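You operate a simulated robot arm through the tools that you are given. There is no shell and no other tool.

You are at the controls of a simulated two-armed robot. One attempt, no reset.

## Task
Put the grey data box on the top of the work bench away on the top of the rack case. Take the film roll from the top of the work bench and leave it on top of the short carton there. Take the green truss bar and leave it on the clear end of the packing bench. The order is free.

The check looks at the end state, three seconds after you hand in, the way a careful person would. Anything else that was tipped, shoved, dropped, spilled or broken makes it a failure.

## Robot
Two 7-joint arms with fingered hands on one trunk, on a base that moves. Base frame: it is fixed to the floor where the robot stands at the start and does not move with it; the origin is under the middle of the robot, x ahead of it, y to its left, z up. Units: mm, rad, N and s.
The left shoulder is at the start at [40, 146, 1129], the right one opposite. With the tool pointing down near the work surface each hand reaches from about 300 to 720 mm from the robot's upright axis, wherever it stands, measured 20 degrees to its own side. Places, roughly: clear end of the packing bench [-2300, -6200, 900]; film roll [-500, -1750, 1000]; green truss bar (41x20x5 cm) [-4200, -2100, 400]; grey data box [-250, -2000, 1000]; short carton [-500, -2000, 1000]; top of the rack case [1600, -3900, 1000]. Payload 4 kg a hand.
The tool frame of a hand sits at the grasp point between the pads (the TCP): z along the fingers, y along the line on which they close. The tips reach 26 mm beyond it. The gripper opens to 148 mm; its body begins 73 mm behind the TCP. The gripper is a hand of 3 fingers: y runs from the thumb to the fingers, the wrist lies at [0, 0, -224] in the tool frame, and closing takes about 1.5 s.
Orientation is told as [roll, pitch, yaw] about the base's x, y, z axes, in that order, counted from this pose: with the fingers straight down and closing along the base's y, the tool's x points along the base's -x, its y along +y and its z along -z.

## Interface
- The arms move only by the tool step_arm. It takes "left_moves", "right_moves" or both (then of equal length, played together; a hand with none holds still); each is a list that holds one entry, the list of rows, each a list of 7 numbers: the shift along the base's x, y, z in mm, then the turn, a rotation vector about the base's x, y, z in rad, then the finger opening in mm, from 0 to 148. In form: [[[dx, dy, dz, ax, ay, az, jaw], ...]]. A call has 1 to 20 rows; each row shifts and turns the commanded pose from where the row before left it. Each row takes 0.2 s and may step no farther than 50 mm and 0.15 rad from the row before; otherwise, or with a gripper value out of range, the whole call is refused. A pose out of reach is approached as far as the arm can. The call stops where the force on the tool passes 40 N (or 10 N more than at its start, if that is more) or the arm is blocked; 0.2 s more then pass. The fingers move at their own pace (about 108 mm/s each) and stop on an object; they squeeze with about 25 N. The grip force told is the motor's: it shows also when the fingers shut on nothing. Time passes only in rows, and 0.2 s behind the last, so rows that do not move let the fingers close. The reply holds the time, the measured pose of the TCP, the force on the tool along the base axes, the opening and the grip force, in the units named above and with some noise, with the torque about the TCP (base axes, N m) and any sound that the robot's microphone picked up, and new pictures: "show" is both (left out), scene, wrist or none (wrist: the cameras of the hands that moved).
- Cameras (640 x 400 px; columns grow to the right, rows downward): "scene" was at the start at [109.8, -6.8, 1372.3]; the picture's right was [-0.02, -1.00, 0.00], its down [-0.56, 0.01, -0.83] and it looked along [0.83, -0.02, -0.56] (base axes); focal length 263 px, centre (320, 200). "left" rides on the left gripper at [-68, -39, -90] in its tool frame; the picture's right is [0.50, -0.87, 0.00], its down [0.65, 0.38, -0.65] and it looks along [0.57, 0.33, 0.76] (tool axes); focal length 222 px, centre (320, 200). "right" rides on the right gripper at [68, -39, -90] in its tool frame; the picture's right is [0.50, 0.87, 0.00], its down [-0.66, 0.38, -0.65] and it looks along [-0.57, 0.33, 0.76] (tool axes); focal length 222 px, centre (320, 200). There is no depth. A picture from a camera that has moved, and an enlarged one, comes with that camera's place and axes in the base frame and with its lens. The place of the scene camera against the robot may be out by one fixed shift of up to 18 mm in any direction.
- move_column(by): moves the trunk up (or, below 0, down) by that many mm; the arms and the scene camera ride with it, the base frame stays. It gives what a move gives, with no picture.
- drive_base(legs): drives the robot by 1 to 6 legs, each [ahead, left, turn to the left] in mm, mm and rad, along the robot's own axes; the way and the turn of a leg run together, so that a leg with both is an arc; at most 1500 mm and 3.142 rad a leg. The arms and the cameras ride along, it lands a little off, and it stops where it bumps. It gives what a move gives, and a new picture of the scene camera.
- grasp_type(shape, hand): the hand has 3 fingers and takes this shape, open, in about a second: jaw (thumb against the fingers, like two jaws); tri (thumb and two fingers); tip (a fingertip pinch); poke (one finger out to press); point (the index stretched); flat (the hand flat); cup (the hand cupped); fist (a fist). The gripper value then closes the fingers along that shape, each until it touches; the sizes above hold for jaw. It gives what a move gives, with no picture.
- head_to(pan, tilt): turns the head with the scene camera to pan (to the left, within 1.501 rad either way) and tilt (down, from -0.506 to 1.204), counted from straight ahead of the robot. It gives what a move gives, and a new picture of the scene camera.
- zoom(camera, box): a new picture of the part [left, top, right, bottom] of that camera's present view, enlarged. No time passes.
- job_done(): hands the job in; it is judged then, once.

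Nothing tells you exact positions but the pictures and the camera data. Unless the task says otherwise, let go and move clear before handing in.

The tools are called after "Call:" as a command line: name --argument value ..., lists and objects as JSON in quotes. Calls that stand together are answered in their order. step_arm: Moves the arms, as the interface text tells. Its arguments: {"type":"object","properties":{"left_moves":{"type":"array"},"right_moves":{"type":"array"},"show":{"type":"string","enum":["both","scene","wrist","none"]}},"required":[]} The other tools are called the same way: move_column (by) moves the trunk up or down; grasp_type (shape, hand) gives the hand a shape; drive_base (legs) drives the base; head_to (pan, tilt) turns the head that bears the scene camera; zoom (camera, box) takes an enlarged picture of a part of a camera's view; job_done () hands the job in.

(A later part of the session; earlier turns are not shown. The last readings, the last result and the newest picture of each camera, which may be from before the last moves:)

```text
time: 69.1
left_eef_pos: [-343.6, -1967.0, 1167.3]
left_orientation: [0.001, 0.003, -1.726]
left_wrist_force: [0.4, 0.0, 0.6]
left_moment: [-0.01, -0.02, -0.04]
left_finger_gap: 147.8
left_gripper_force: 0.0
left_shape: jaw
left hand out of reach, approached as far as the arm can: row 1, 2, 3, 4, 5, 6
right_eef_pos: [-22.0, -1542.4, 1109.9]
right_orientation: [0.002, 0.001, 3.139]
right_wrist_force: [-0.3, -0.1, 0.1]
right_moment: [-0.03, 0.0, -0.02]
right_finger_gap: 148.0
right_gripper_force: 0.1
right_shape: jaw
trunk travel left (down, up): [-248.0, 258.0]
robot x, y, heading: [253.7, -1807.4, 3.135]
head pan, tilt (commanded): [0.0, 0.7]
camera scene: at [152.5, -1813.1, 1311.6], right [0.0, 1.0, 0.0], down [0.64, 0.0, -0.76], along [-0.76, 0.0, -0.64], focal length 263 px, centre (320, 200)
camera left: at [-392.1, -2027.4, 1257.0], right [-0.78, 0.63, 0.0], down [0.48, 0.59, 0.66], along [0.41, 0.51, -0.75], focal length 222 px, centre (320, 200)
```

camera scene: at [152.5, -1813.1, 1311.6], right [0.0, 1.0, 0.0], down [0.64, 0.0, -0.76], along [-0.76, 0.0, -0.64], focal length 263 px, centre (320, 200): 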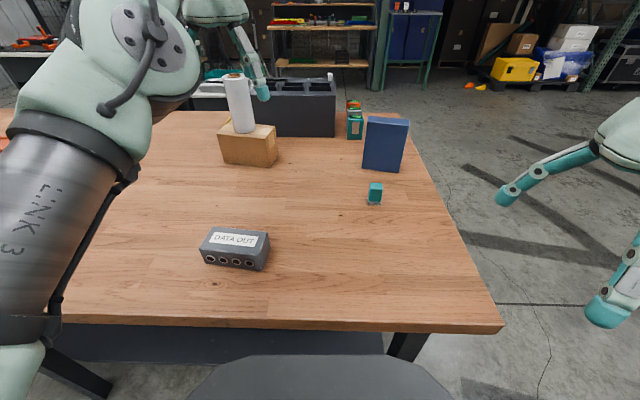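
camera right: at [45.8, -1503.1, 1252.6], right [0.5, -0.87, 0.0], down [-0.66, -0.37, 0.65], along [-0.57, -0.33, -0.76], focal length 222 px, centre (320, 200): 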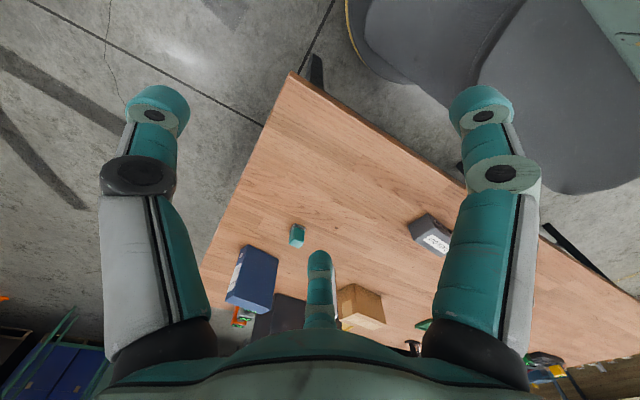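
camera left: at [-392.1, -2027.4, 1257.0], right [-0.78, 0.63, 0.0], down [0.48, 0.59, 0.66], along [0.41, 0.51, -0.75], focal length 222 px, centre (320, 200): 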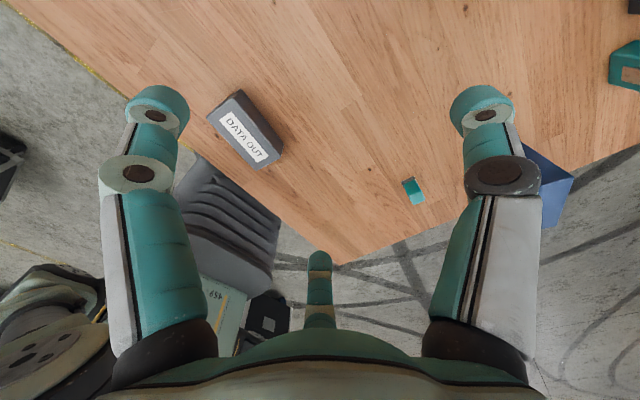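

The roll is upright and centred on the carton. The left arm is at its inner limit for this hand turn, so I'll back the base 170 mm, which also brings the hand right above the box.

Call:
drive_base --legs '[[-170, 0, 0]]'

Call:
zoom --camera "left" --box '[0, 0, 640, 400]'

```text
time: 70.6
left_eef_pos: [-174.5, -1966.1, 1166.0]
left_orientation: [0.0, 0.005, -1.724]
left_wrist_force: [-0.3, 0.3, -0.8]
left_moment: [-0.01, 0.01, -0.03]
left_finger_gap: 148.0
left_gripper_force: 0.0
left_shape: jaw
right_eef_pos: [148.5, -1542.2, 1111.3]
right_orientation: [0.0, 0.001, 3.138]
right_wrist_force: [0.1, 0.7, -0.3]
right_moment: [0.0, 0.02, 0.0]
right_finger_gap: 147.9
right_gripper_force: 0.0
right_shape: jaw
trunk travel left (down, up): [-248.0, 258.0]
robot x, y, heading: [423.9, -1809.2, 3.141]
head pan, tilt (commanded): [0.0, 0.7]
camera scene: at [321.4, -1813.9, 1311.5], right [0.0, 1.0, 0.0], down [0.64, 0.0, -0.76], along [-0.76, 0.0, -0.64], focal length 263 px, centre (320, 200)
```

scene: 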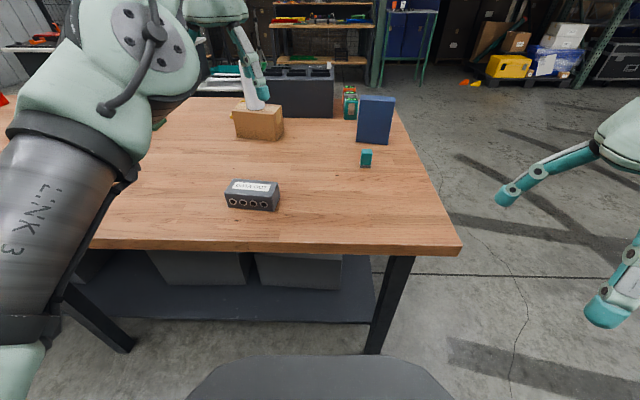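

```text
1.00 times, centred on (320, 200) of left (not enlarged: the box is as wide or as high as the picture)
camera zoom: at [-223.2, -2028.5, 1256.5], right [-0.78, 0.63, 0.0], down [0.47, 0.59, 0.66], along [0.41, 0.51, -0.75], focal length 222 px, centre (320, 200)
```

zoom: 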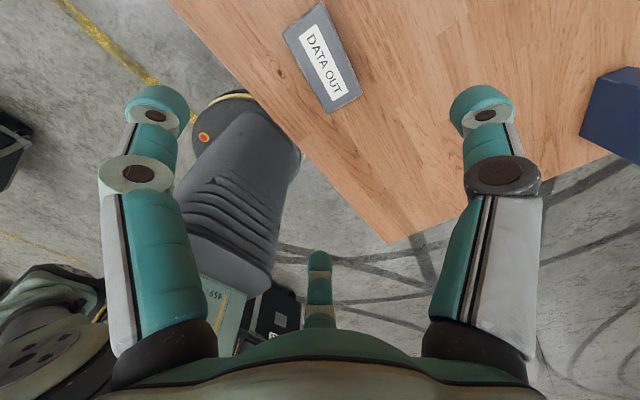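

Call:
zoom --camera "left" --box '[250, 0, 410, 120]'

```text
3.33 times, centred on (330, 60) of left
camera zoom: at [-223.2, -2028.5, 1256.5], right [-0.78, 0.63, 0.0], down [0.47, 0.59, 0.66], along [0.41, 0.51, -0.75], focal length 740 px, centre (287, 667)
```

zoom: 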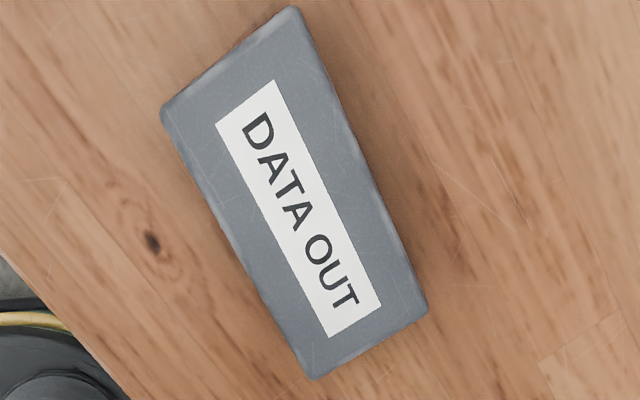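

The box's centre is confirmed at (-190, -1976), aligned with the hand. I'll offset 13 mm toward the fingers' side and come down to just above the box.

Call:
step_arm --left_moves '[[[-1, -4, -35, 0, 0, 0, 148], [-1, -4, -35, 0, 0, 0, 148], [-1, -4, -35, 0, 0, 0, 148], [0, 0, -35, 0, 0, 0, 148], [0, 0, -35, 0, 0, 0, 148], [0, 0, -30, 0, 0, 0, 148]]]' --show "both"

```text
time: 72.0
left_eef_pos: [-243.1, -1973.5, 985.4]
left_orientation: [0.005, 0.006, -1.727]
left_wrist_force: [-0.6, -0.7, -0.2]
left_moment: [0.01, -0.02, 0.03]
left_finger_gap: 148.1
left_gripper_force: 0.1
left_shape: jaw
left hand out of reach, approached as far as the arm can: row 1, 2, 3, 4, 5, 6
right_eef_pos: [148.2, -1543.8, 1111.2]
right_orientation: [0.002, 0.001, 3.139]
right_wrist_force: [0.1, 0.9, -0.4]
right_moment: [0.02, -0.01, 0.03]
right_finger_gap: 148.0
right_gripper_force: 0.0
right_shape: jaw
trunk travel left (down, up): [-248.0, 258.0]
robot x, y, heading: [423.7, -1812.3, 3.136]
head pan, tilt (commanded): [0.0, 0.7]
camera scene: at [321.4, -1814.1, 1311.5], right [0.0, 1.0, 0.0], down [0.64, 0.0, -0.76], along [-0.76, 0.0, -0.64], focal length 263 px, centre (320, 200)
camera left: at [-291.2, -2034.8, 1074.9], right [-0.78, 0.63, 0.0], down [0.47, 0.59, 0.66], along [0.41, 0.51, -0.75], focal length 222 px, centre (320, 200)
```

scene: 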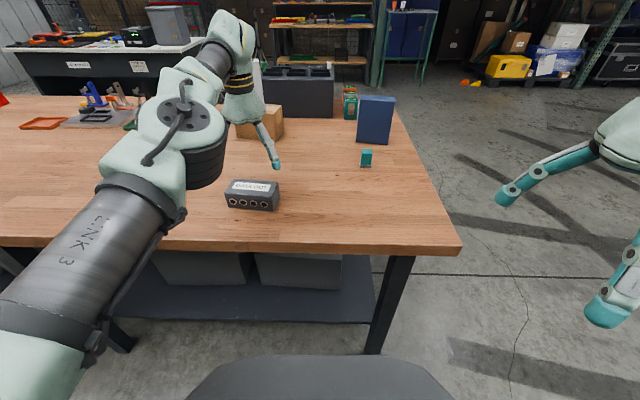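
left: 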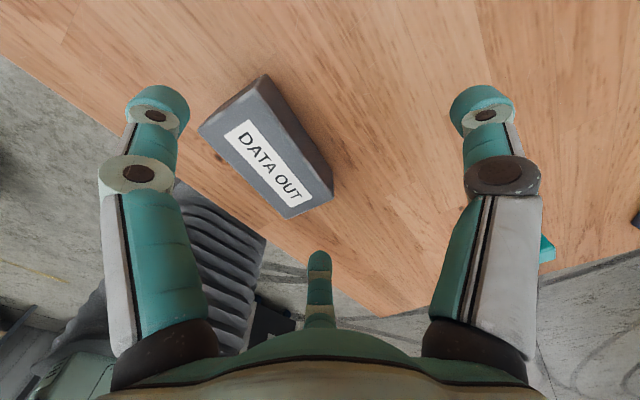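

The arm folds badly with this hand turn, so I'll rise, turn the hand back to its natural yaw, and grip the box with the two fingers on its long faces and the thumb on its near end (+y).

Call:
step_arm --left_moves '[[[0, 0, 40, 0, 0, 0, 148], [0, 0, 40, 0, 0, 0, 148], [0, 0, 40, 0, 0, 0, 148], [4, 2, 10, 0, 0, -0.1417, 148], [5, 2, 10, 0, 0, -0.1417, 148], [5, 2, 0, 0, 0, -0.1417, 148], [5, 2, 0, 0, 0, -0.1417, 148], [5, 2, 0, 0, 0, -0.1417, 148], [5, 2, 0, 0, 0, -0.1417, 148], [5, 2, 0, 0, 0, -0.1417, 148], [5, 2, 0, 0, 0, -0.1417, 148], [5, 2, 0, 0, 0, -0.1417, 148], [6, 2, 0, 0, 0, -0.1417, 148], [6, 2, 0, 0, 0, -0.1417, 148]]]' --show "both"

```text
time: 75.0
left_eef_pos: [-182.4, -1910.2, 1130.4]
left_orientation: [0.0, 0.007, 2.997]
left_wrist_force: [-0.2, 0.0, 0.0]
left_moment: [-0.04, 0.0, 0.02]
left_finger_gap: 148.2
left_gripper_force: 0.0
left_shape: jaw
left hand out of reach, approached as far as the arm can: row 1, 2, 3, 7, 8, 9, 10, 11, 12, 13, 14
right_eef_pos: [148.9, -1541.4, 1111.2]
right_orientation: [0.001, 0.002, 3.139]
right_wrist_force: [0.0, 0.5, -0.1]
right_moment: [0.02, 0.03, -0.01]
right_finger_gap: 147.9
right_gripper_force: 0.0
right_shape: jaw
trunk travel left (down, up): [-248.0, 258.0]
robot x, y, heading: [425.2, -1810.1, 3.137]
head pan, tilt (commanded): [0.0, 0.7]
camera scene: at [322.2, -1813.7, 1311.6], right [0.0, 1.0, 0.0], down [0.64, 0.0, -0.76], along [-0.76, 0.0, -0.64], focal length 263 px, centre (320, 200)
camera left: at [-244.1, -1862.9, 1219.7], right [0.62, 0.78, 0.0], down [0.59, -0.47, 0.66], along [0.52, -0.41, -0.75], focal length 222 px, centre (320, 200)
```

scene: 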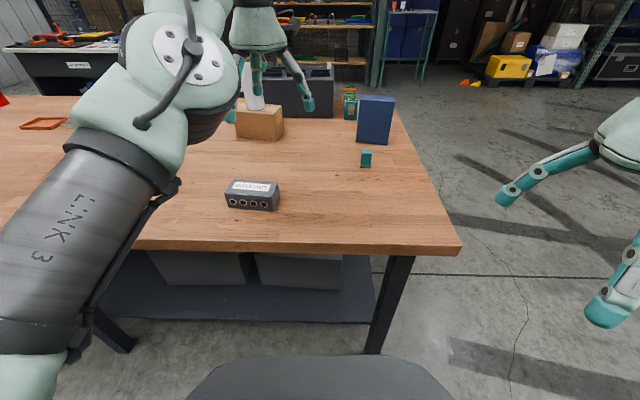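
left: 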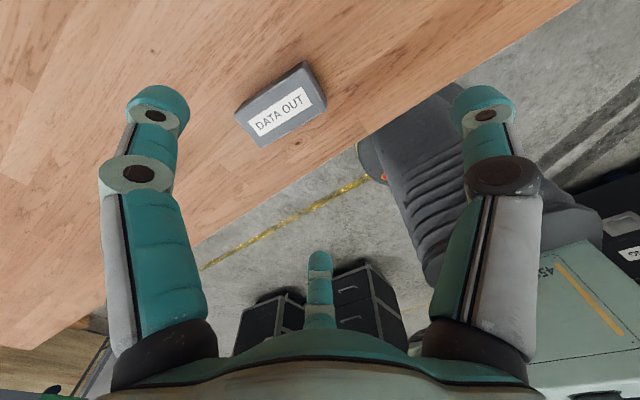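

Call:
step_arm --left_moves '[[[15, -15, 10, 0, 0, 0, 148], [15, -15, 10, 0, 0, 0, 148], [15, -15, 0, 0, 0, 0.03, 148], [15, -15, 0, 0, 0, 0.03, 148], [15, -15, 0, 0, 0, 0.03, 148], [15, -15, 0, 0, 0, 0.03, 148]]]' --show "scene"

```text
time: 76.4
left_eef_pos: [-90.3, -2001.6, 1150.8]
left_orientation: [-0.001, 0.005, 3.116]
left_wrist_force: [1.0, 0.2, 0.1]
left_moment: [0.0, 0.01, -0.02]
left_finger_gap: 147.8
left_gripper_force: 0.1
left_shape: jaw
left hand out of reach, approached as far as the arm can: row 1
right_eef_pos: [148.5, -1541.8, 1111.3]
right_orientation: [0.003, 0.001, 3.139]
right_wrist_force: [0.8, -0.1, 0.0]
right_moment: [0.01, 0.0, 0.01]
right_finger_gap: 147.8
right_gripper_force: 0.1
right_shape: jaw
trunk travel left (down, up): [-248.0, 258.0]
robot x, y, heading: [424.8, -1810.9, 3.142]
head pan, tilt (commanded): [0.0, 0.7]
camera scene: at [322.6, -1814.4, 1311.6], right [0.0, 1.0, 0.0], down [0.64, 0.0, -0.77], along [-0.77, 0.0, -0.64], focal length 263 px, centre (320, 200)
```

scene: 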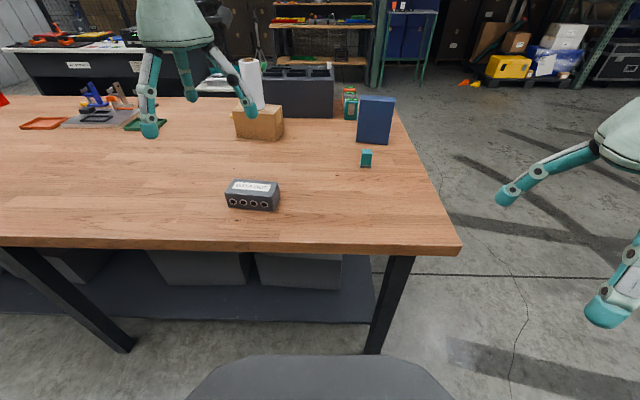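

The arm is back in its natural posture. I'll shift the base ahead 150 mm and 46 mm right so the box is at a comfortable reach for this hand.

Call:
drive_base --legs '[[145, -46, 0]]'

Call:
step_arm --left_moves '[[[12, 0, -5, 0, 0, -0.03, 148], [12, 0, -5, 0, 0, -0.03, 148], [12, 0, -5, 0, 0, -0.03, 148], [10, 0, -5, 0, 0, -0.03, 148]]]' --show "both"

```text
time: 77.8
left_eef_pos: [-236.9, -1956.0, 1152.2]
left_orientation: [-0.001, 0.004, 3.119]
left_wrist_force: [-0.4, -0.4, 0.2]
left_moment: [-0.01, -0.02, -0.01]
left_finger_gap: 148.1
left_gripper_force: 0.1
left_shape: jaw
right_eef_pos: [4.5, -1496.4, 1111.5]
right_orientation: [0.001, 0.001, 3.138]
right_wrist_force: [0.7, 0.8, 0.0]
right_moment: [0.0, 0.02, 0.0]
right_finger_gap: 147.8
right_gripper_force: 0.1
right_shape: jaw
trunk travel left (down, up): [-248.0, 258.0]
robot x, y, heading: [279.3, -1765.5, 3.142]
head pan, tilt (commanded): [0.0, 0.7]
camera scene: at [178.2, -1768.1, 1311.7], right [0.0, 1.0, 0.0], down [0.64, 0.0, -0.77], along [-0.77, 0.0, -0.64], focal length 263 px, centre (320, 200)
```

scene: 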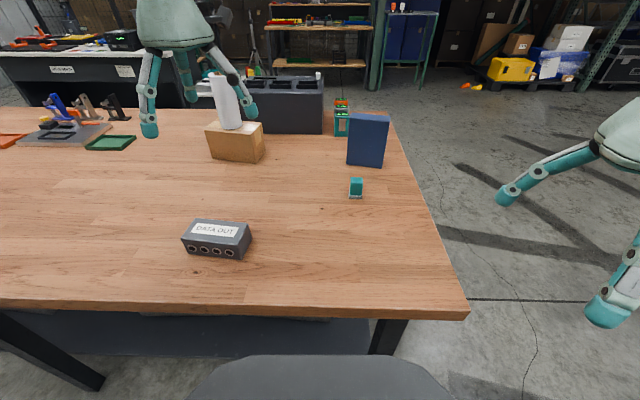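

```text
time: 78.8
left_eef_pos: [-190.1, -1954.9, 1130.7]
left_orientation: [-0.001, 0.003, 2.996]
left_wrist_force: [-0.2, -0.1, 0.6]
left_moment: [0.02, 0.02, 0.02]
left_finger_gap: 148.0
left_gripper_force: 0.1
left_shape: jaw
right_eef_pos: [2.9, -1497.1, 1111.0]
right_orientation: [0.002, 0.001, 3.138]
right_wrist_force: [0.3, 0.5, 0.8]
right_moment: [-0.01, -0.01, 0.01]
right_finger_gap: 147.7
right_gripper_force: 0.0
right_shape: jaw
trunk travel left (down, up): [-248.0, 258.0]
robot x, y, heading: [277.3, -1764.3, 3.148]
head pan, tilt (commanded): [0.0, 0.7]
camera scene: at [177.9, -1768.3, 1311.6], right [0.0, 1.0, 0.0], down [0.64, 0.0, -0.77], along [-0.77, 0.0, -0.64], focal length 263 px, centre (320, 200)
camera left: at [-251.3, -1908.0, 1220.7], right [0.62, 0.79, 0.0], down [0.59, -0.47, 0.66], along [0.52, -0.41, -0.75], focal length 222 px, centre (320, 200)
```

scene: 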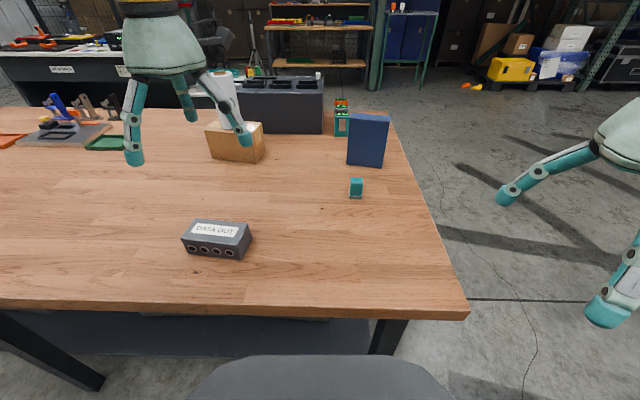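
left: 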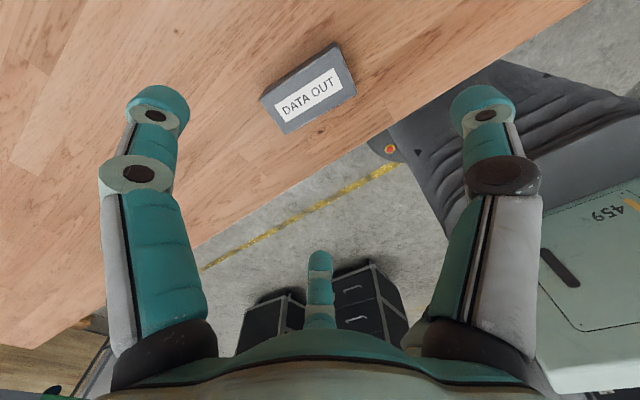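

The hand is over the box in a good posture. I'll descend to just above its top.

Call:
step_arm --left_moves '[[[1, 1, -28, 0, 0, 0, 148], [1, 1, -28, 0, 0, 0, 148], [1, 0, -28, 0, 0, 0, 148], [0, 0, -28, 0, 0, 0, 148], [0, 0, -28, 0, 0, 0, 148], [0, 0, -28, 0, 0, 0, 148]]]' --show "both"

```text
time: 80.2
left_eef_pos: [-188.7, -1954.0, 963.0]
left_orientation: [0.0, 0.003, 2.998]
left_wrist_force: [-0.5, -0.1, 0.1]
left_moment: [-0.01, 0.05, 0.02]
left_finger_gap: 147.9
left_gripper_force: 0.0
left_shape: jaw
right_eef_pos: [3.3, -1496.9, 1110.0]
right_orientation: [0.002, 0.002, 3.137]
right_wrist_force: [0.2, 0.3, 0.2]
right_moment: [-0.02, 0.01, -0.01]
right_finger_gap: 148.0
right_gripper_force: 0.0
right_shape: jaw
trunk travel left (down, up): [-248.0, 258.0]
robot x, y, heading: [280.6, -1764.0, 3.141]
head pan, tilt (commanded): [0.0, 0.7]
camera scene: at [176.7, -1768.2, 1311.5], right [0.0, 1.0, 0.0], down [0.64, 0.0, -0.76], along [-0.76, 0.0, -0.64], focal length 263 px, centre (320, 200)
camera left: at [-249.5, -1906.7, 1052.3], right [0.62, 0.79, 0.0], down [0.59, -0.47, 0.66], along [0.52, -0.4, -0.75], focal length 222 px, centre (320, 200)
```

scene: 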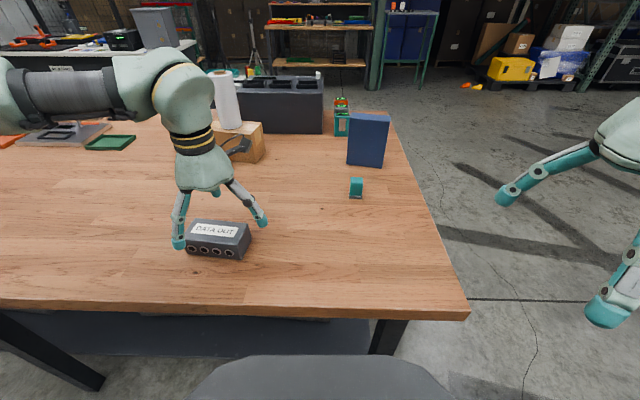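
left: 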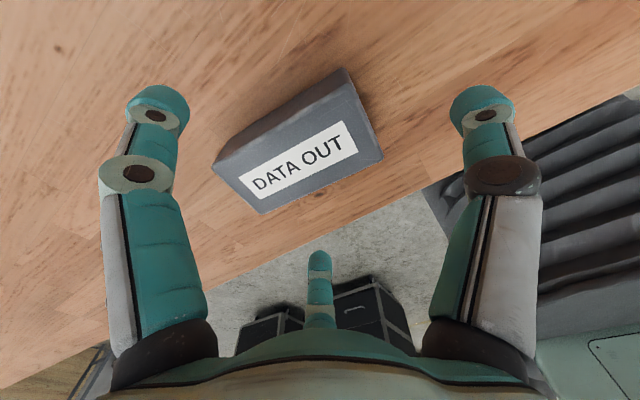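

The box lies between the fingers as planned. I'll go down to z≈897, keeping the tips just above the bench.

Call:
step_arm --left_moves '[[[0, 0, -20, 0, 0, 0, 148], [0, 0, -20, 0, 0, 0, 148], [0, 0, -15, 0, 0, 0, 148], [0, 0, -10, 0, 0, 0, 148], [0, 0, 0, 0, 0, 0, 148]]]' --show "both"

Call:
zoom --camera "scene" --box '[150, 150, 310, 280]'

```text
time: 81.3
left_eef_pos: [-187.4, -1952.6, 896.1]
left_orientation: [0.0, 0.005, 2.999]
left_wrist_force: [0.3, 1.4, -0.7]
left_moment: [0.01, 0.02, 0.01]
left_finger_gap: 148.2
left_gripper_force: 0.0
left_shape: jaw
right_eef_pos: [2.7, -1496.0, 1110.8]
right_orientation: [0.002, -0.001, 3.138]
right_wrist_force: [-0.5, 0.4, -0.7]
right_moment: [-0.01, 0.01, 0.01]
right_finger_gap: 147.9
right_gripper_force: 0.2
right_shape: jaw
trunk travel left (down, up): [-248.0, 258.0]
robot x, y, heading: [282.5, -1763.5, 3.138]
head pan, tilt (commanded): [0.0, 0.7]
camera scene: at [177.4, -1767.8, 1311.6], right [0.0, 1.0, 0.0], down [0.64, 0.0, -0.76], along [-0.76, 0.0, -0.64], focal length 263 px, centre (320, 200)
camera left: at [-249.4, -1905.7, 986.8], right [0.62, 0.79, 0.0], down [0.59, -0.47, 0.66], along [0.52, -0.4, -0.75], focal length 222 px, centre (320, 200)
```

scene: 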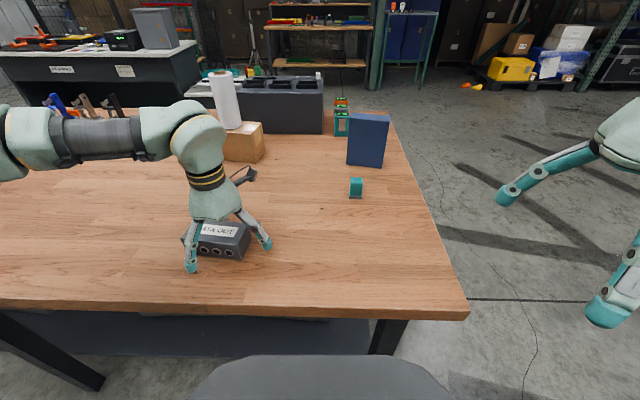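
left: 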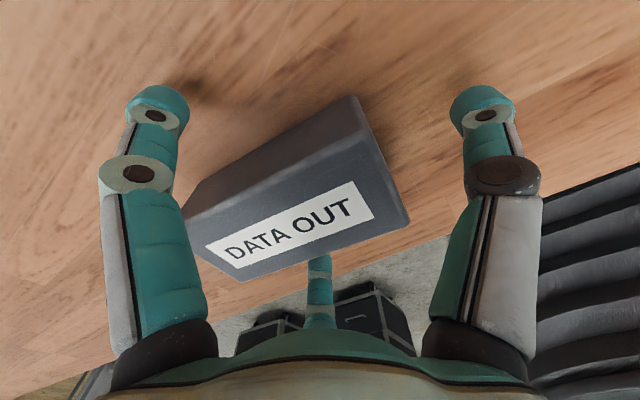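

```text
3.08 times, centred on (230, 215) of scene
camera zoom: at [177.4, -1767.8, 1311.6], right [0.0, 1.0, 0.0], down [0.64, 0.0, -0.76], along [-0.76, 0.0, -0.64], focal length 810 px, centre (597, 154)
```

zoom: 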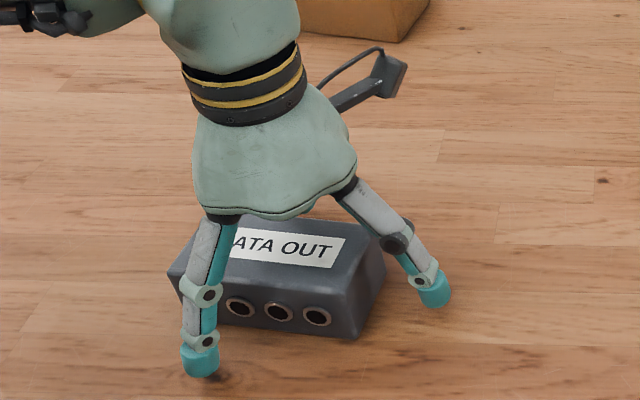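

Fingers straddle the box with clearance. Closing now.

Call:
step_arm --left_moves '[[[0, 0, 0, 0, 0, 0, 120], [0, 0, 0, 0, 0, 0, 100], [0, 0, 0, 0, 0, 0, 85], [0, 0, 0, 0, 0, 0, 75], [0, 0, 0, 0, 0, 0, 65], [0, 0, 0, 0, 0, 0, 55], [0, 0, 0, 0, 0, 0, 45], [0, 0, 0, 0, 0, 0, 35], [0, 0, 0, 0, 0, 0, 25]]]' --show "both"

Call:
zoom --camera "scene" --box '[150, 150, 310, 280]'

```text
time: 83.3
left_eef_pos: [-188.2, -1953.1, 897.0]
left_orientation: [0.001, 0.004, 2.998]
left_wrist_force: [0.9, 0.8, 0.3]
left_moment: [0.08, -0.02, -0.04]
left_finger_gap: 66.5
left_gripper_force: 24.3
left_shape: jaw
right_eef_pos: [3.0, -1496.9, 1110.7]
right_orientation: [0.002, 0.001, 3.136]
right_wrist_force: [0.1, 0.7, -0.7]
right_moment: [-0.02, -0.02, -0.03]
right_finger_gap: 147.6
right_gripper_force: 0.1
right_shape: jaw
trunk travel left (down, up): [-248.0, 258.0]
robot x, y, heading: [283.0, -1765.1, 3.139]
head pan, tilt (commanded): [0.0, 0.7]
camera scene: at [177.1, -1767.8, 1311.6], right [0.0, 1.0, 0.0], down [0.64, 0.0, -0.76], along [-0.76, 0.0, -0.64], focal length 263 px, centre (320, 200)
camera left: at [-249.6, -1905.7, 986.7], right [0.62, 0.79, 0.0], down [0.59, -0.47, 0.66], along [0.52, -0.41, -0.75], focal length 222 px, centre (320, 200)
```

scene: 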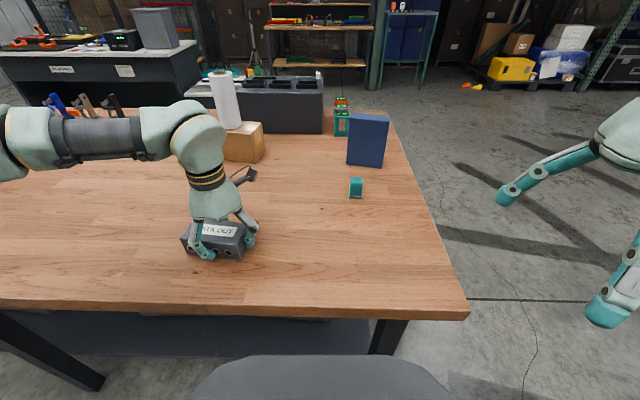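
left: 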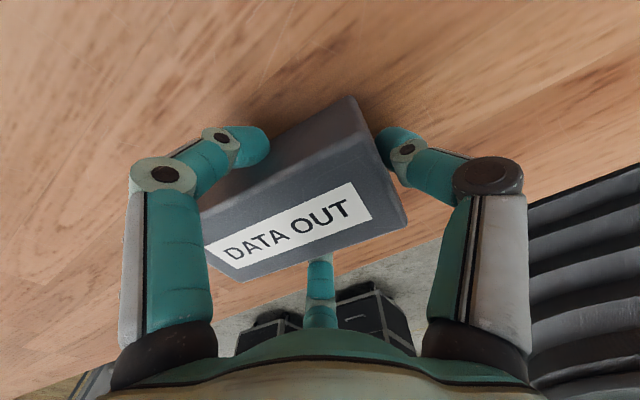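

```text
3.08 times, centred on (230, 215) of scene
camera zoom: at [177.1, -1767.8, 1311.6], right [0.0, 1.0, 0.0], down [0.64, 0.0, -0.76], along [-0.76, 0.0, -0.64], focal length 810 px, centre (597, 154)
```

zoom: 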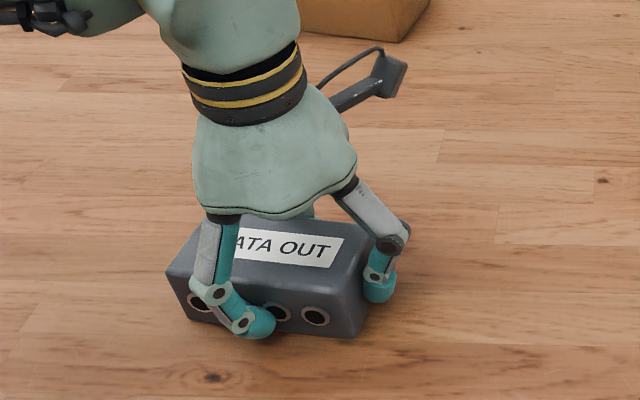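

The three fingers hold the box (24 N, gap 66 mm). Lifting a little to check.

Call:
step_arm --left_moves '[[[0, 0, 8, 0, 0, 0, 25], [0, 0, 12, 0, 0, 0, 25], [0, 0, 15, 0, 0, 0, 25], [0, 0, 15, 0, 0, 0, 25]]]' --show "both"

Call:
zoom --camera "scene" --box '[150, 130, 310, 260]'

```text
time: 84.3
left_eef_pos: [-188.1, -1952.6, 948.4]
left_orientation: [-0.001, 0.007, 2.995]
left_wrist_force: [-0.4, 0.6, -5.9]
left_moment: [0.11, -0.01, 0.02]
left_finger_gap: 66.1
left_gripper_force: 25.0
left_shape: jaw
right_eef_pos: [2.4, -1496.0, 1110.6]
right_orientation: [0.002, 0.002, 3.138]
right_wrist_force: [-0.2, -0.1, 0.1]
right_moment: [-0.04, 0.0, 0.01]
right_finger_gap: 148.0
right_gripper_force: 0.2
right_shape: jaw
trunk travel left (down, up): [-248.0, 258.0]
robot x, y, heading: [283.7, -1764.6, 3.139]
head pan, tilt (commanded): [0.0, 0.7]
camera scene: at [177.1, -1767.9, 1311.6], right [0.0, 1.0, 0.0], down [0.64, 0.0, -0.76], along [-0.76, 0.0, -0.64], focal length 263 px, centre (320, 200)
camera left: at [-249.2, -1905.9, 1037.5], right [0.62, 0.79, 0.0], down [0.59, -0.47, 0.66], along [0.52, -0.41, -0.75], focal length 222 px, centre (320, 200)
```

scene: 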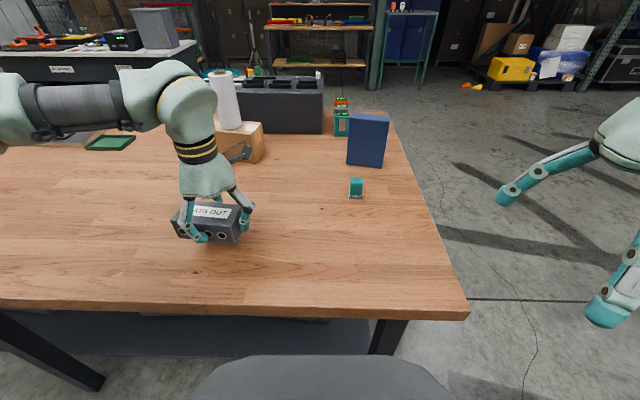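
left: 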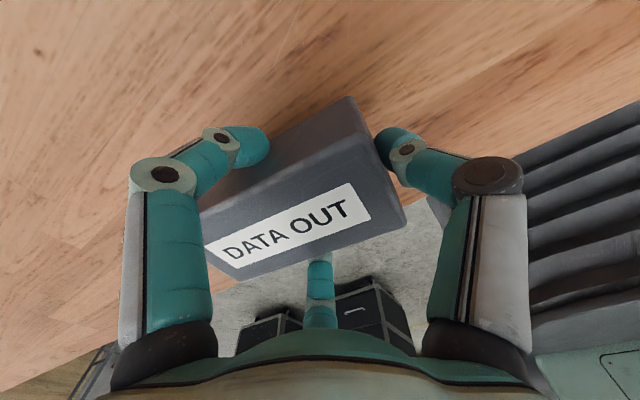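

```text
3.08 times, centred on (230, 195) of scene
camera zoom: at [177.1, -1767.9, 1311.6], right [0.0, 1.0, 0.0], down [0.64, 0.0, -0.76], along [-0.76, 0.0, -0.64], focal length 810 px, centre (597, 215)
```

zoom: 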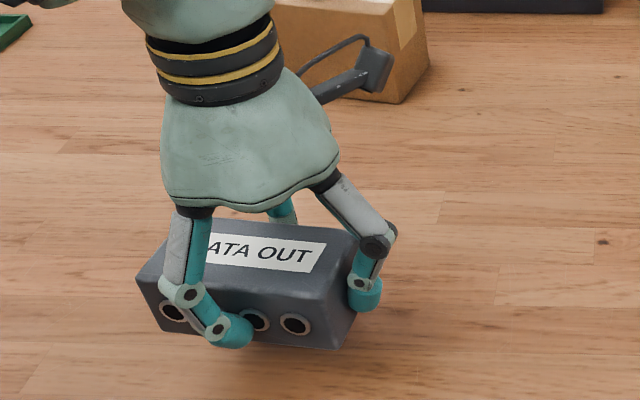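

Held firmly, about 0.6 kg, level. I'll raise it, back away from the bench and turn toward the rack cases (which lie around x 1500, y -3000…-4000).

Call:
step_arm --left_moves '[[[0, 0, 30, 0, 0, 0, 25], [0, 0, 30, 0, 0, 0, 25], [0, 0, 35, 0, 0, 0, 25], [0, 0, 35, 0, 0, 0, 25], [0, 0, 35, 0, 0, 0, 25], [0, 0, 35, 0, 0, 0, 25]]]' --show "scene"

Call:
drive_base --legs '[[-320, 0, 0], [0, 0, 1.0], [0, 0, 1.0]]'

Call:
head_to --pan 0.0 --tilt 0.3

```text
time: 85.8
left_eef_pos: [-187.3, -1952.9, 1147.4]
left_orientation: [-0.002, 0.006, 2.998]
left_wrist_force: [-0.1, -0.9, -5.3]
left_moment: [0.11, -0.05, 0.01]
left_finger_gap: 66.2
left_gripper_force: 25.0
left_shape: jaw
right_eef_pos: [3.0, -1495.9, 1111.1]
right_orientation: [0.002, 0.001, 3.139]
right_wrist_force: [-0.3, 0.4, -0.1]
right_moment: [-0.03, 0.01, -0.03]
right_finger_gap: 147.9
right_gripper_force: 0.1
right_shape: jaw
trunk travel left (down, up): [-248.0, 258.0]
robot x, y, heading: [283.2, -1761.9, 3.138]
head pan, tilt (commanded): [0.0, 0.7]
camera scene: at [177.6, -1767.3, 1311.6], right [0.0, 1.0, 0.0], down [0.64, 0.0, -0.76], along [-0.76, 0.0, -0.64], focal length 263 px, centre (320, 200)
```

scene: 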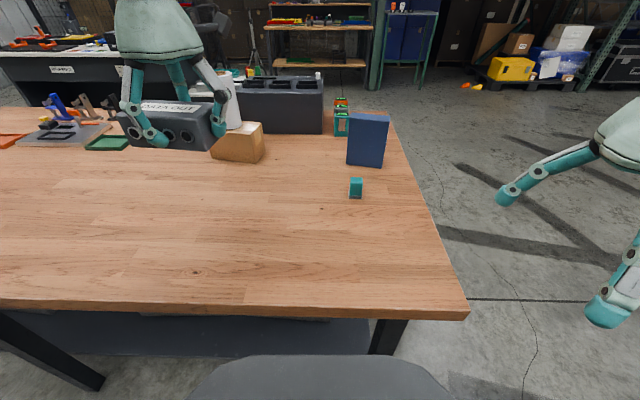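

```text
time: 93.0
left_eef_pos: [965.4, -2117.7, 1147.7]
left_orientation: [0.0, 0.005, -1.299]
left_wrist_force: [0.7, -0.3, -5.2]
left_moment: [-0.02, 0.09, 0.02]
left_finger_gap: 65.3
left_gripper_force: 24.5
left_shape: jaw
right_eef_pos: [471.0, -2126.7, 1110.2]
right_orientation: [0.003, 0.003, -1.158]
right_wrist_force: [-0.2, 0.1, 0.0]
right_moment: [0.0, -0.02, 0.02]
right_finger_gap: 147.8
right_gripper_force: 0.0
right_shape: jaw
trunk travel left (down, up): [-248.0, 258.0]
robot x, y, heading: [600.6, -1766.3, -1.158]
head pan, tilt (commanded): [0.0, 0.7]
camera scene: at [645.7, -1865.0, 1311.5], right [-0.92, -0.4, 0.0], down [-0.26, 0.59, -0.76], along [0.31, -0.7, -0.64], focal length 263 px, centre (320, 200)
```

scene: 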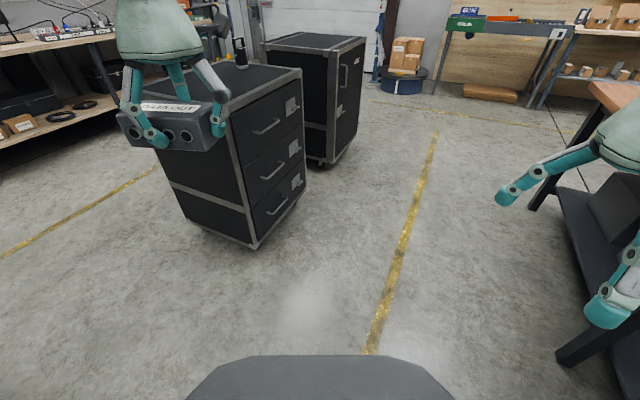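

```text
time: 93.8
left_eef_pos: [965.4, -2115.1, 1146.3]
left_orientation: [-0.001, 0.005, -1.299]
left_wrist_force: [0.0, 0.2, -4.9]
left_moment: [0.0, 0.11, -0.01]
left_finger_gap: 65.4
left_gripper_force: 24.9
left_shape: jaw
right_eef_pos: [471.6, -2126.3, 1110.1]
right_orientation: [0.001, 0.001, -1.156]
right_wrist_force: [-0.3, -0.6, 0.2]
right_moment: [-0.02, 0.03, 0.01]
right_finger_gap: 147.8
right_gripper_force: 0.0
right_shape: jaw
trunk travel left (down, up): [-248.0, 258.0]
robot x, y, heading: [600.5, -1762.4, -1.155]
head pan, tilt (commanded): [0.0, 0.3]
camera scene: at [649.0, -1872.8, 1347.6], right [-0.92, -0.4, 0.0], down [-0.12, 0.27, -0.95], along [0.38, -0.87, -0.3], focal length 263 px, centre (320, 200)
```

scene: 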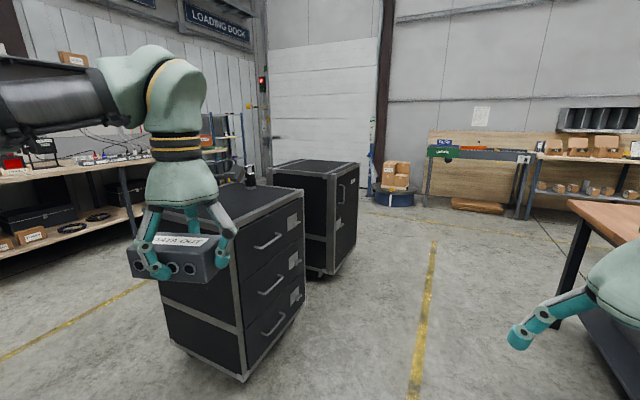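

Call:
zoom --camera "scene" --box '[230, 120, 430, 290]'

Call:
zoom --camera "left" --box '[0, 0, 640, 400]'

```text
2.35 times, centred on (330, 205) of scene
camera zoom: at [649.0, -1872.8, 1347.6], right [-0.92, -0.4, 0.0], down [-0.12, 0.27, -0.95], along [0.38, -0.87, -0.3], focal length 619 px, centre (296, 188)
```

zoom: 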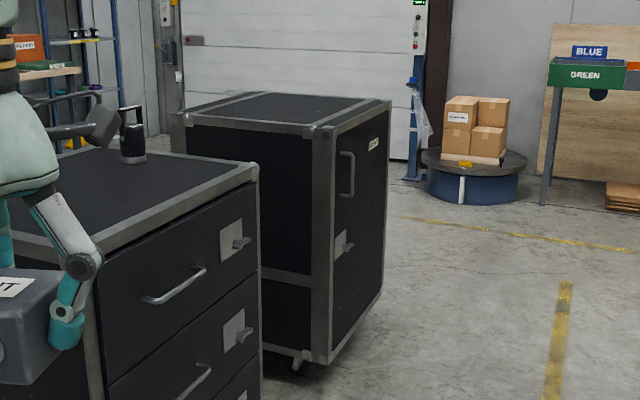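

```text
1.00 times, centred on (320, 200) of left (not enlarged: the box is as wide or as high as the picture)
camera zoom: at [947.2, -2192.7, 1236.0], right [-0.97, 0.25, 0.0], down [0.19, 0.73, 0.66], along [0.16, 0.64, -0.75], focal length 222 px, centre (320, 200)
```

zoom: 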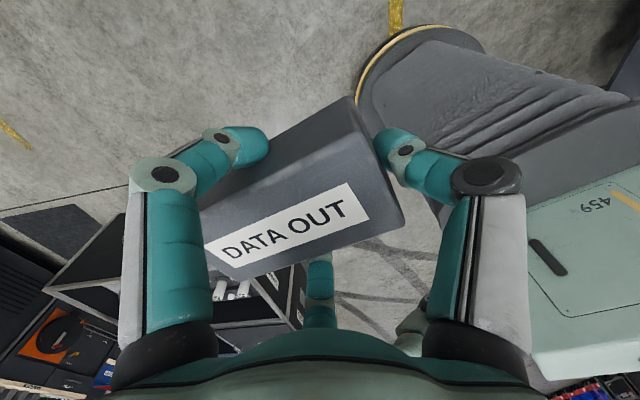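

The far case with the door is the rack case; its top spans about x 1350–1980, y -3740…-4400 at z≈915 and is clear. I'll drive down the aisle past the drawer case and then turn to face it.

Call:
drive_base --legs '[[0, 0, -0.416], [1200, 0, 0], [1200, 0, 0]]'

Call:
head_to --pan 1.2 --tilt 0.4

```text
time: 106.9
left_eef_pos: [758.6, -4646.2, 1145.1]
left_orientation: [0.0, 0.005, -1.729]
left_wrist_force: [0.2, 0.0, -5.9]
left_moment: [0.02, 0.1, -0.01]
left_finger_gap: 65.3
left_gripper_force: 24.8
left_shape: jaw
right_eef_pos: [305.8, -4448.7, 1111.6]
right_orientation: [0.0, 0.003, -1.587]
right_wrist_force: [-0.1, 0.1, 0.3]
right_moment: [0.0, 0.03, -0.02]
right_finger_gap: 147.6
right_gripper_force: 0.1
right_shape: jaw
trunk travel left (down, up): [-248.0, 258.0]
robot x, y, heading: [573.8, -4176.0, -1.587]
head pan, tilt (commanded): [0.0, 0.3]
camera scene: at [574.5, -4292.8, 1347.7], right [-1.0, 0.01, 0.0], down [0.0, 0.3, -0.96], along [-0.01, -0.95, -0.3], focal length 263 px, centre (320, 200)
```

scene: 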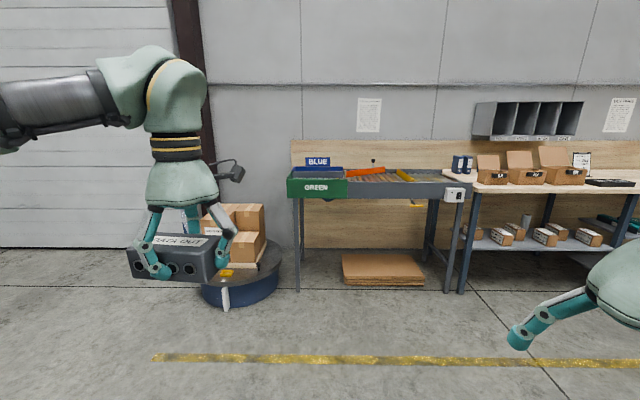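

```text
time: 108.3
left_eef_pos: [758.4, -4645.8, 1146.4]
left_orientation: [-0.002, 0.005, -1.728]
left_wrist_force: [0.1, 0.1, -5.4]
left_moment: [0.0, 0.12, 0.02]
left_finger_gap: 65.2
left_gripper_force: 25.8
left_shape: jaw
right_eef_pos: [304.9, -4449.7, 1111.1]
right_orientation: [0.0, 0.003, -1.588]
right_wrist_force: [0.6, 0.5, 0.2]
right_moment: [-0.01, 0.03, 0.0]
right_finger_gap: 148.0
right_gripper_force: 0.2
right_shape: jaw
trunk travel left (down, up): [-248.0, 258.0]
robot x, y, heading: [573.8, -4174.5, -1.587]
head pan, tilt (commanded): [1.201, 0.4]
camera scene: at [661.7, -4234.3, 1338.4], right [-0.38, -0.93, 0.0], down [-0.36, 0.15, -0.92], along [0.85, -0.35, -0.39], focal length 263 px, centre (320, 200)
```

scene: 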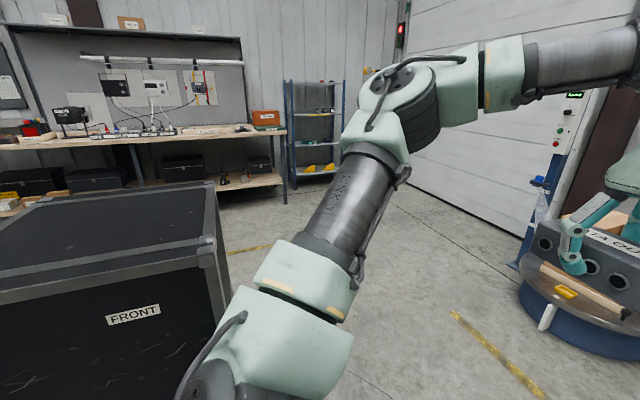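

The case's top (label FRONT on this side) spans about x 1374–1976, y -3700…-4185. I'll turn left to face it and move up.

Call:
drive_base --legs '[[0, 0, 1.587], [300, 50, 0]]'

Call:
head_to --pan 0.0 --tilt 0.6

```text
time: 114.2
left_eef_pos: [1342.3, -3930.8, 1147.3]
left_orientation: [-0.001, 0.005, -0.139]
left_wrist_force: [-0.7, -0.7, -5.8]
left_moment: [-0.12, -0.03, 0.01]
left_finger_gap: 64.8
left_gripper_force: 25.0
left_shape: jaw
right_eef_pos: [1154.7, -4388.7, 1110.9]
right_orientation: [0.002, -0.001, 0.0]
right_wrist_force: [-0.2, 0.7, -0.7]
right_moment: [0.03, 0.02, 0.0]
right_finger_gap: 147.8
right_gripper_force: 0.1
right_shape: jaw
trunk travel left (down, up): [-248.0, 258.0]
robot x, y, heading: [878.3, -4126.4, 0.001]
head pan, tilt (commanded): [1.201, 0.4]
camera scene: at [928.7, -4041.7, 1338.4], right [0.93, -0.36, 0.0], down [-0.14, -0.36, -0.92], along [0.33, 0.86, -0.39], focal length 263 px, centre (320, 200)
```

scene: 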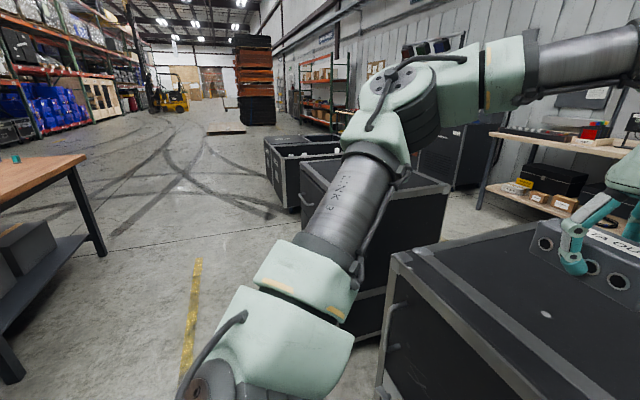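

```text
time: 115.6
left_eef_pos: [1342.1, -3931.7, 1146.5]
left_orientation: [0.0, 0.006, -0.14]
left_wrist_force: [0.3, -0.1, -4.8]
left_moment: [-0.12, 0.03, -0.02]
left_finger_gap: 64.7
left_gripper_force: 24.9
left_shape: jaw
right_eef_pos: [1153.2, -4388.7, 1111.5]
right_orientation: [0.002, 0.001, -0.001]
right_wrist_force: [-0.6, 0.3, 0.5]
right_moment: [0.01, -0.01, 0.02]
right_finger_gap: 147.7
right_gripper_force: 0.1
right_shape: jaw
trunk travel left (down, up): [-248.0, 258.0]
robot x, y, heading: [874.7, -4125.4, 0.002]
head pan, tilt (commanded): [0.0, 0.6]
camera scene: at [984.2, -4127.8, 1320.2], right [0.0, -1.0, 0.0], down [-0.57, 0.0, -0.82], along [0.82, 0.0, -0.57], focal length 263 px, centre (320, 200)
```

scene: 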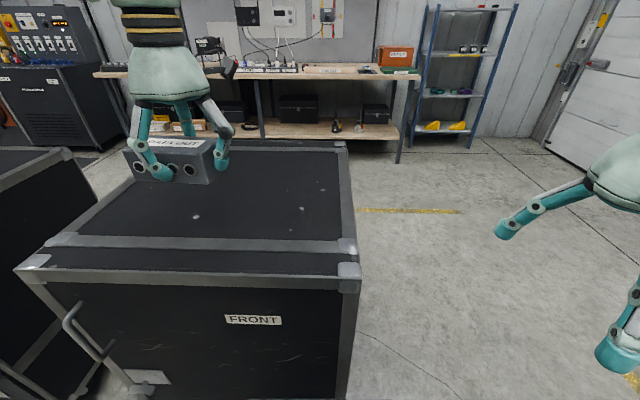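

The rack case's top is right ahead: x ≈ 1325–1912, y ≈ -4207…-3578, empty. I'll roll forward 110 mm, extend the arm to about (1555, -3905) and straighten the box.

Call:
drive_base --legs '[[110, 0, 0]]'

Call:
step_arm --left_moves '[[[18, 2, -8, 0, 0, 0.0278, 25], [18, 2, -8, 0, 0, 0.0278, 25], [18, 2, -8, 0, 0, 0.0278, 25], [18, 2, -8, 0, 0, 0.0278, 25], [18, 2, -8, 0, 0, 0.0278, 25], [15, 0, -10, 0, 0, 0, 25]]]' --show "both"

```text
time: 116.8
left_eef_pos: [1453.7, -3932.2, 1147.5]
left_orientation: [0.0, 0.004, -0.141]
left_wrist_force: [-0.9, 0.5, -4.2]
left_moment: [-0.1, 0.06, 0.01]
left_finger_gap: 64.7
left_gripper_force: 25.2
left_shape: jaw
right_eef_pos: [1262.4, -4388.2, 1109.3]
right_orientation: [0.002, 0.001, 0.002]
right_wrist_force: [-0.4, 0.3, 0.2]
right_moment: [0.02, 0.01, 0.01]
right_finger_gap: 147.9
right_gripper_force: 0.1
right_shape: jaw
trunk travel left (down, up): [-248.0, 258.0]
robot x, y, heading: [983.2, -4124.3, -0.001]
head pan, tilt (commanded): [0.0, 0.6]
camera scene: at [1093.7, -4127.7, 1320.2], right [0.0, -1.0, 0.0], down [-0.57, 0.0, -0.82], along [0.82, 0.0, -0.57], focal length 263 px, centre (320, 200)
```

scene: 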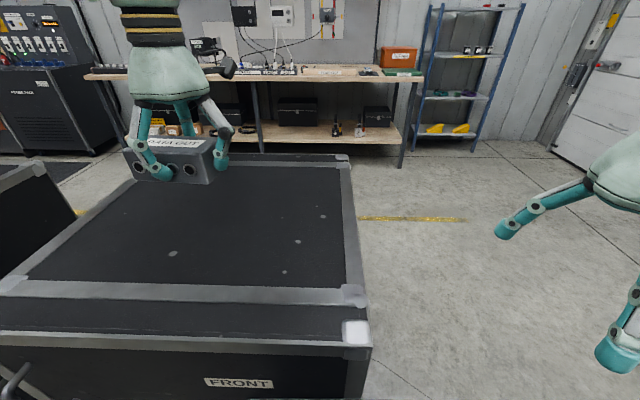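

```text
time: 118.2
left_eef_pos: [1558.7, -3921.3, 1095.4]
left_orientation: [0.0, 0.007, -0.002]
left_wrist_force: [0.0, -1.1, -6.1]
left_moment: [-0.13, 0.04, 0.01]
left_finger_gap: 64.4
left_gripper_force: 25.5
left_shape: jaw
right_eef_pos: [1265.1, -4389.8, 1110.1]
right_orientation: [0.0, 0.001, 0.0]
right_wrist_force: [0.3, 0.5, 0.4]
right_moment: [-0.01, 0.04, -0.02]
right_finger_gap: 147.9
right_gripper_force: 0.1
right_shape: jaw
trunk travel left (down, up): [-248.0, 258.0]
robot x, y, heading: [985.6, -4122.3, -0.003]
head pan, tilt (commanded): [0.0, 0.6]
camera scene: at [1095.0, -4127.8, 1320.1], right [0.0, -1.0, 0.0], down [-0.57, 0.0, -0.82], along [0.82, 0.0, -0.57], focal length 263 px, centre (320, 200)
camera left: at [1627.2, -3961.0, 1185.2], right [-0.5, -0.87, 0.0], down [-0.65, 0.38, 0.66], along [-0.57, 0.33, -0.75], focal length 222 px, centre (320, 200)
```

scene: 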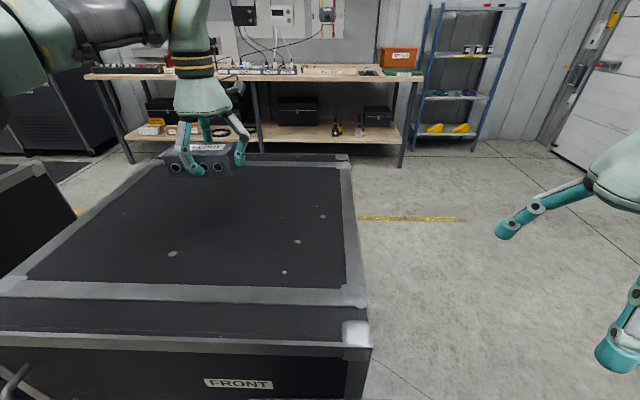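
left: 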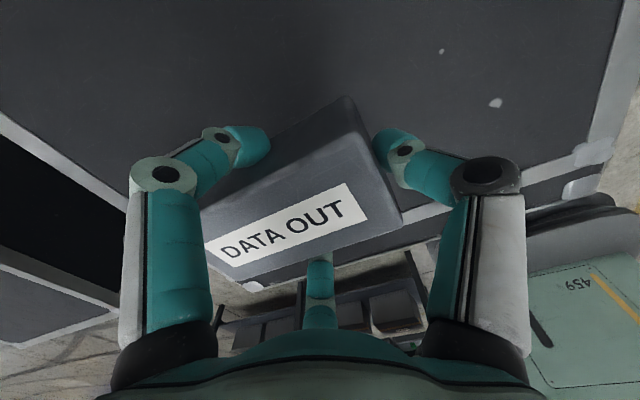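

From matching marks in both cameras the case top is at z≈945, so the box should touch at a TCP height near 980. Lowering to 1000 first.

Call:
step_arm --left_moves '[[[0, 0, -25, 0, 0, 0, 25], [0, 0, -25, 0, 0, 0, 25], [0, 0, -20, 0, 0, 0, 25], [0, 0, -15, 0, 0, 0, 25], [0, 0, -8, 0, 0, 0, 25], [0, 0, 0, 0, 0, 0, 25]]]' --show "both"

Call:
zoom --camera "scene" --box '[140, 100, 280, 220]'

```text
time: 119.6
left_eef_pos: [1556.0, -3922.1, 1004.5]
left_orientation: [0.0, 0.007, 0.0]
left_wrist_force: [-0.3, -1.8, -4.3]
left_moment: [-0.11, 0.0, 0.0]
left_finger_gap: 64.5
left_gripper_force: 24.9
left_shape: jaw
right_eef_pos: [1263.2, -4388.2, 1109.2]
right_orientation: [0.003, 0.002, 0.0]
right_wrist_force: [-0.4, 0.3, -0.3]
right_moment: [0.02, 0.01, 0.01]
right_finger_gap: 147.9
right_gripper_force: 0.0
right_shape: jaw
trunk travel left (down, up): [-248.0, 258.0]
robot x, y, heading: [980.3, -4121.1, 0.001]
head pan, tilt (commanded): [0.0, 0.6]
camera scene: at [1094.3, -4127.7, 1320.2], right [0.0, -1.0, 0.0], down [-0.57, 0.0, -0.82], along [0.82, 0.0, -0.57], focal length 263 px, centre (320, 200)
camera left: at [1626.2, -3961.4, 1093.2], right [-0.5, -0.87, 0.0], down [-0.65, 0.38, 0.66], along [-0.57, 0.33, -0.75], focal length 222 px, centre (320, 200)
```

scene: 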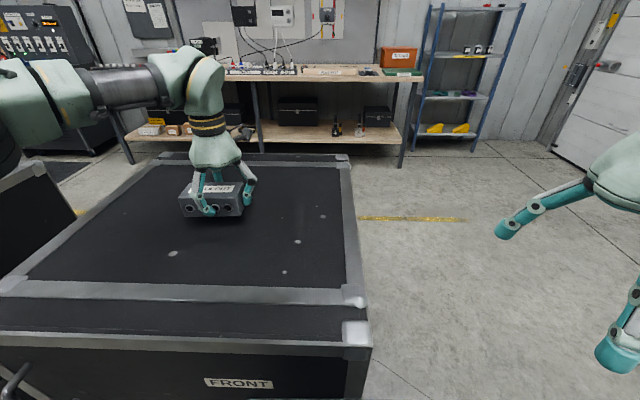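
left: 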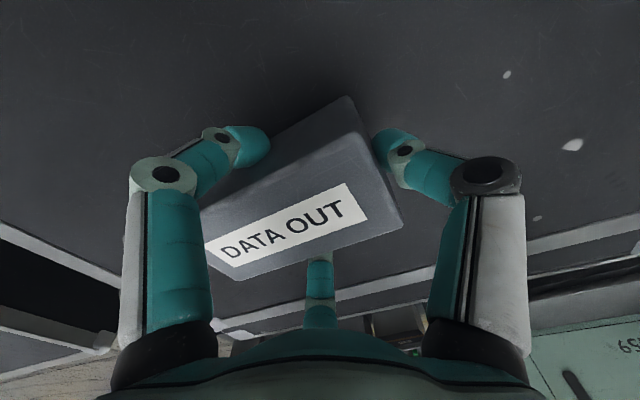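

```text
3.33 times, centred on (210, 160) of scene
camera zoom: at [1094.3, -4127.7, 1320.2], right [0.0, -1.0, 0.0], down [-0.57, 0.0, -0.82], along [0.82, 0.0, -0.57], focal length 877 px, centre (687, 333)
```

zoom: 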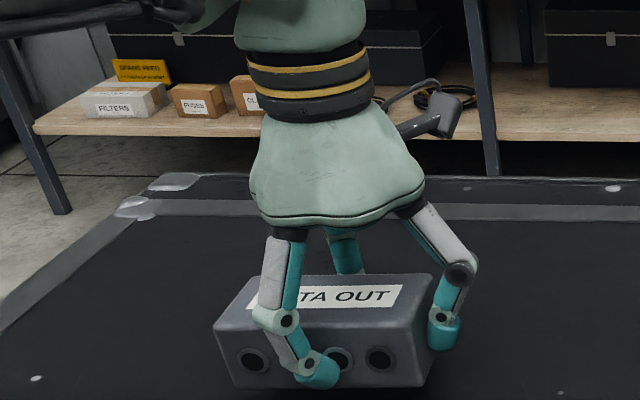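

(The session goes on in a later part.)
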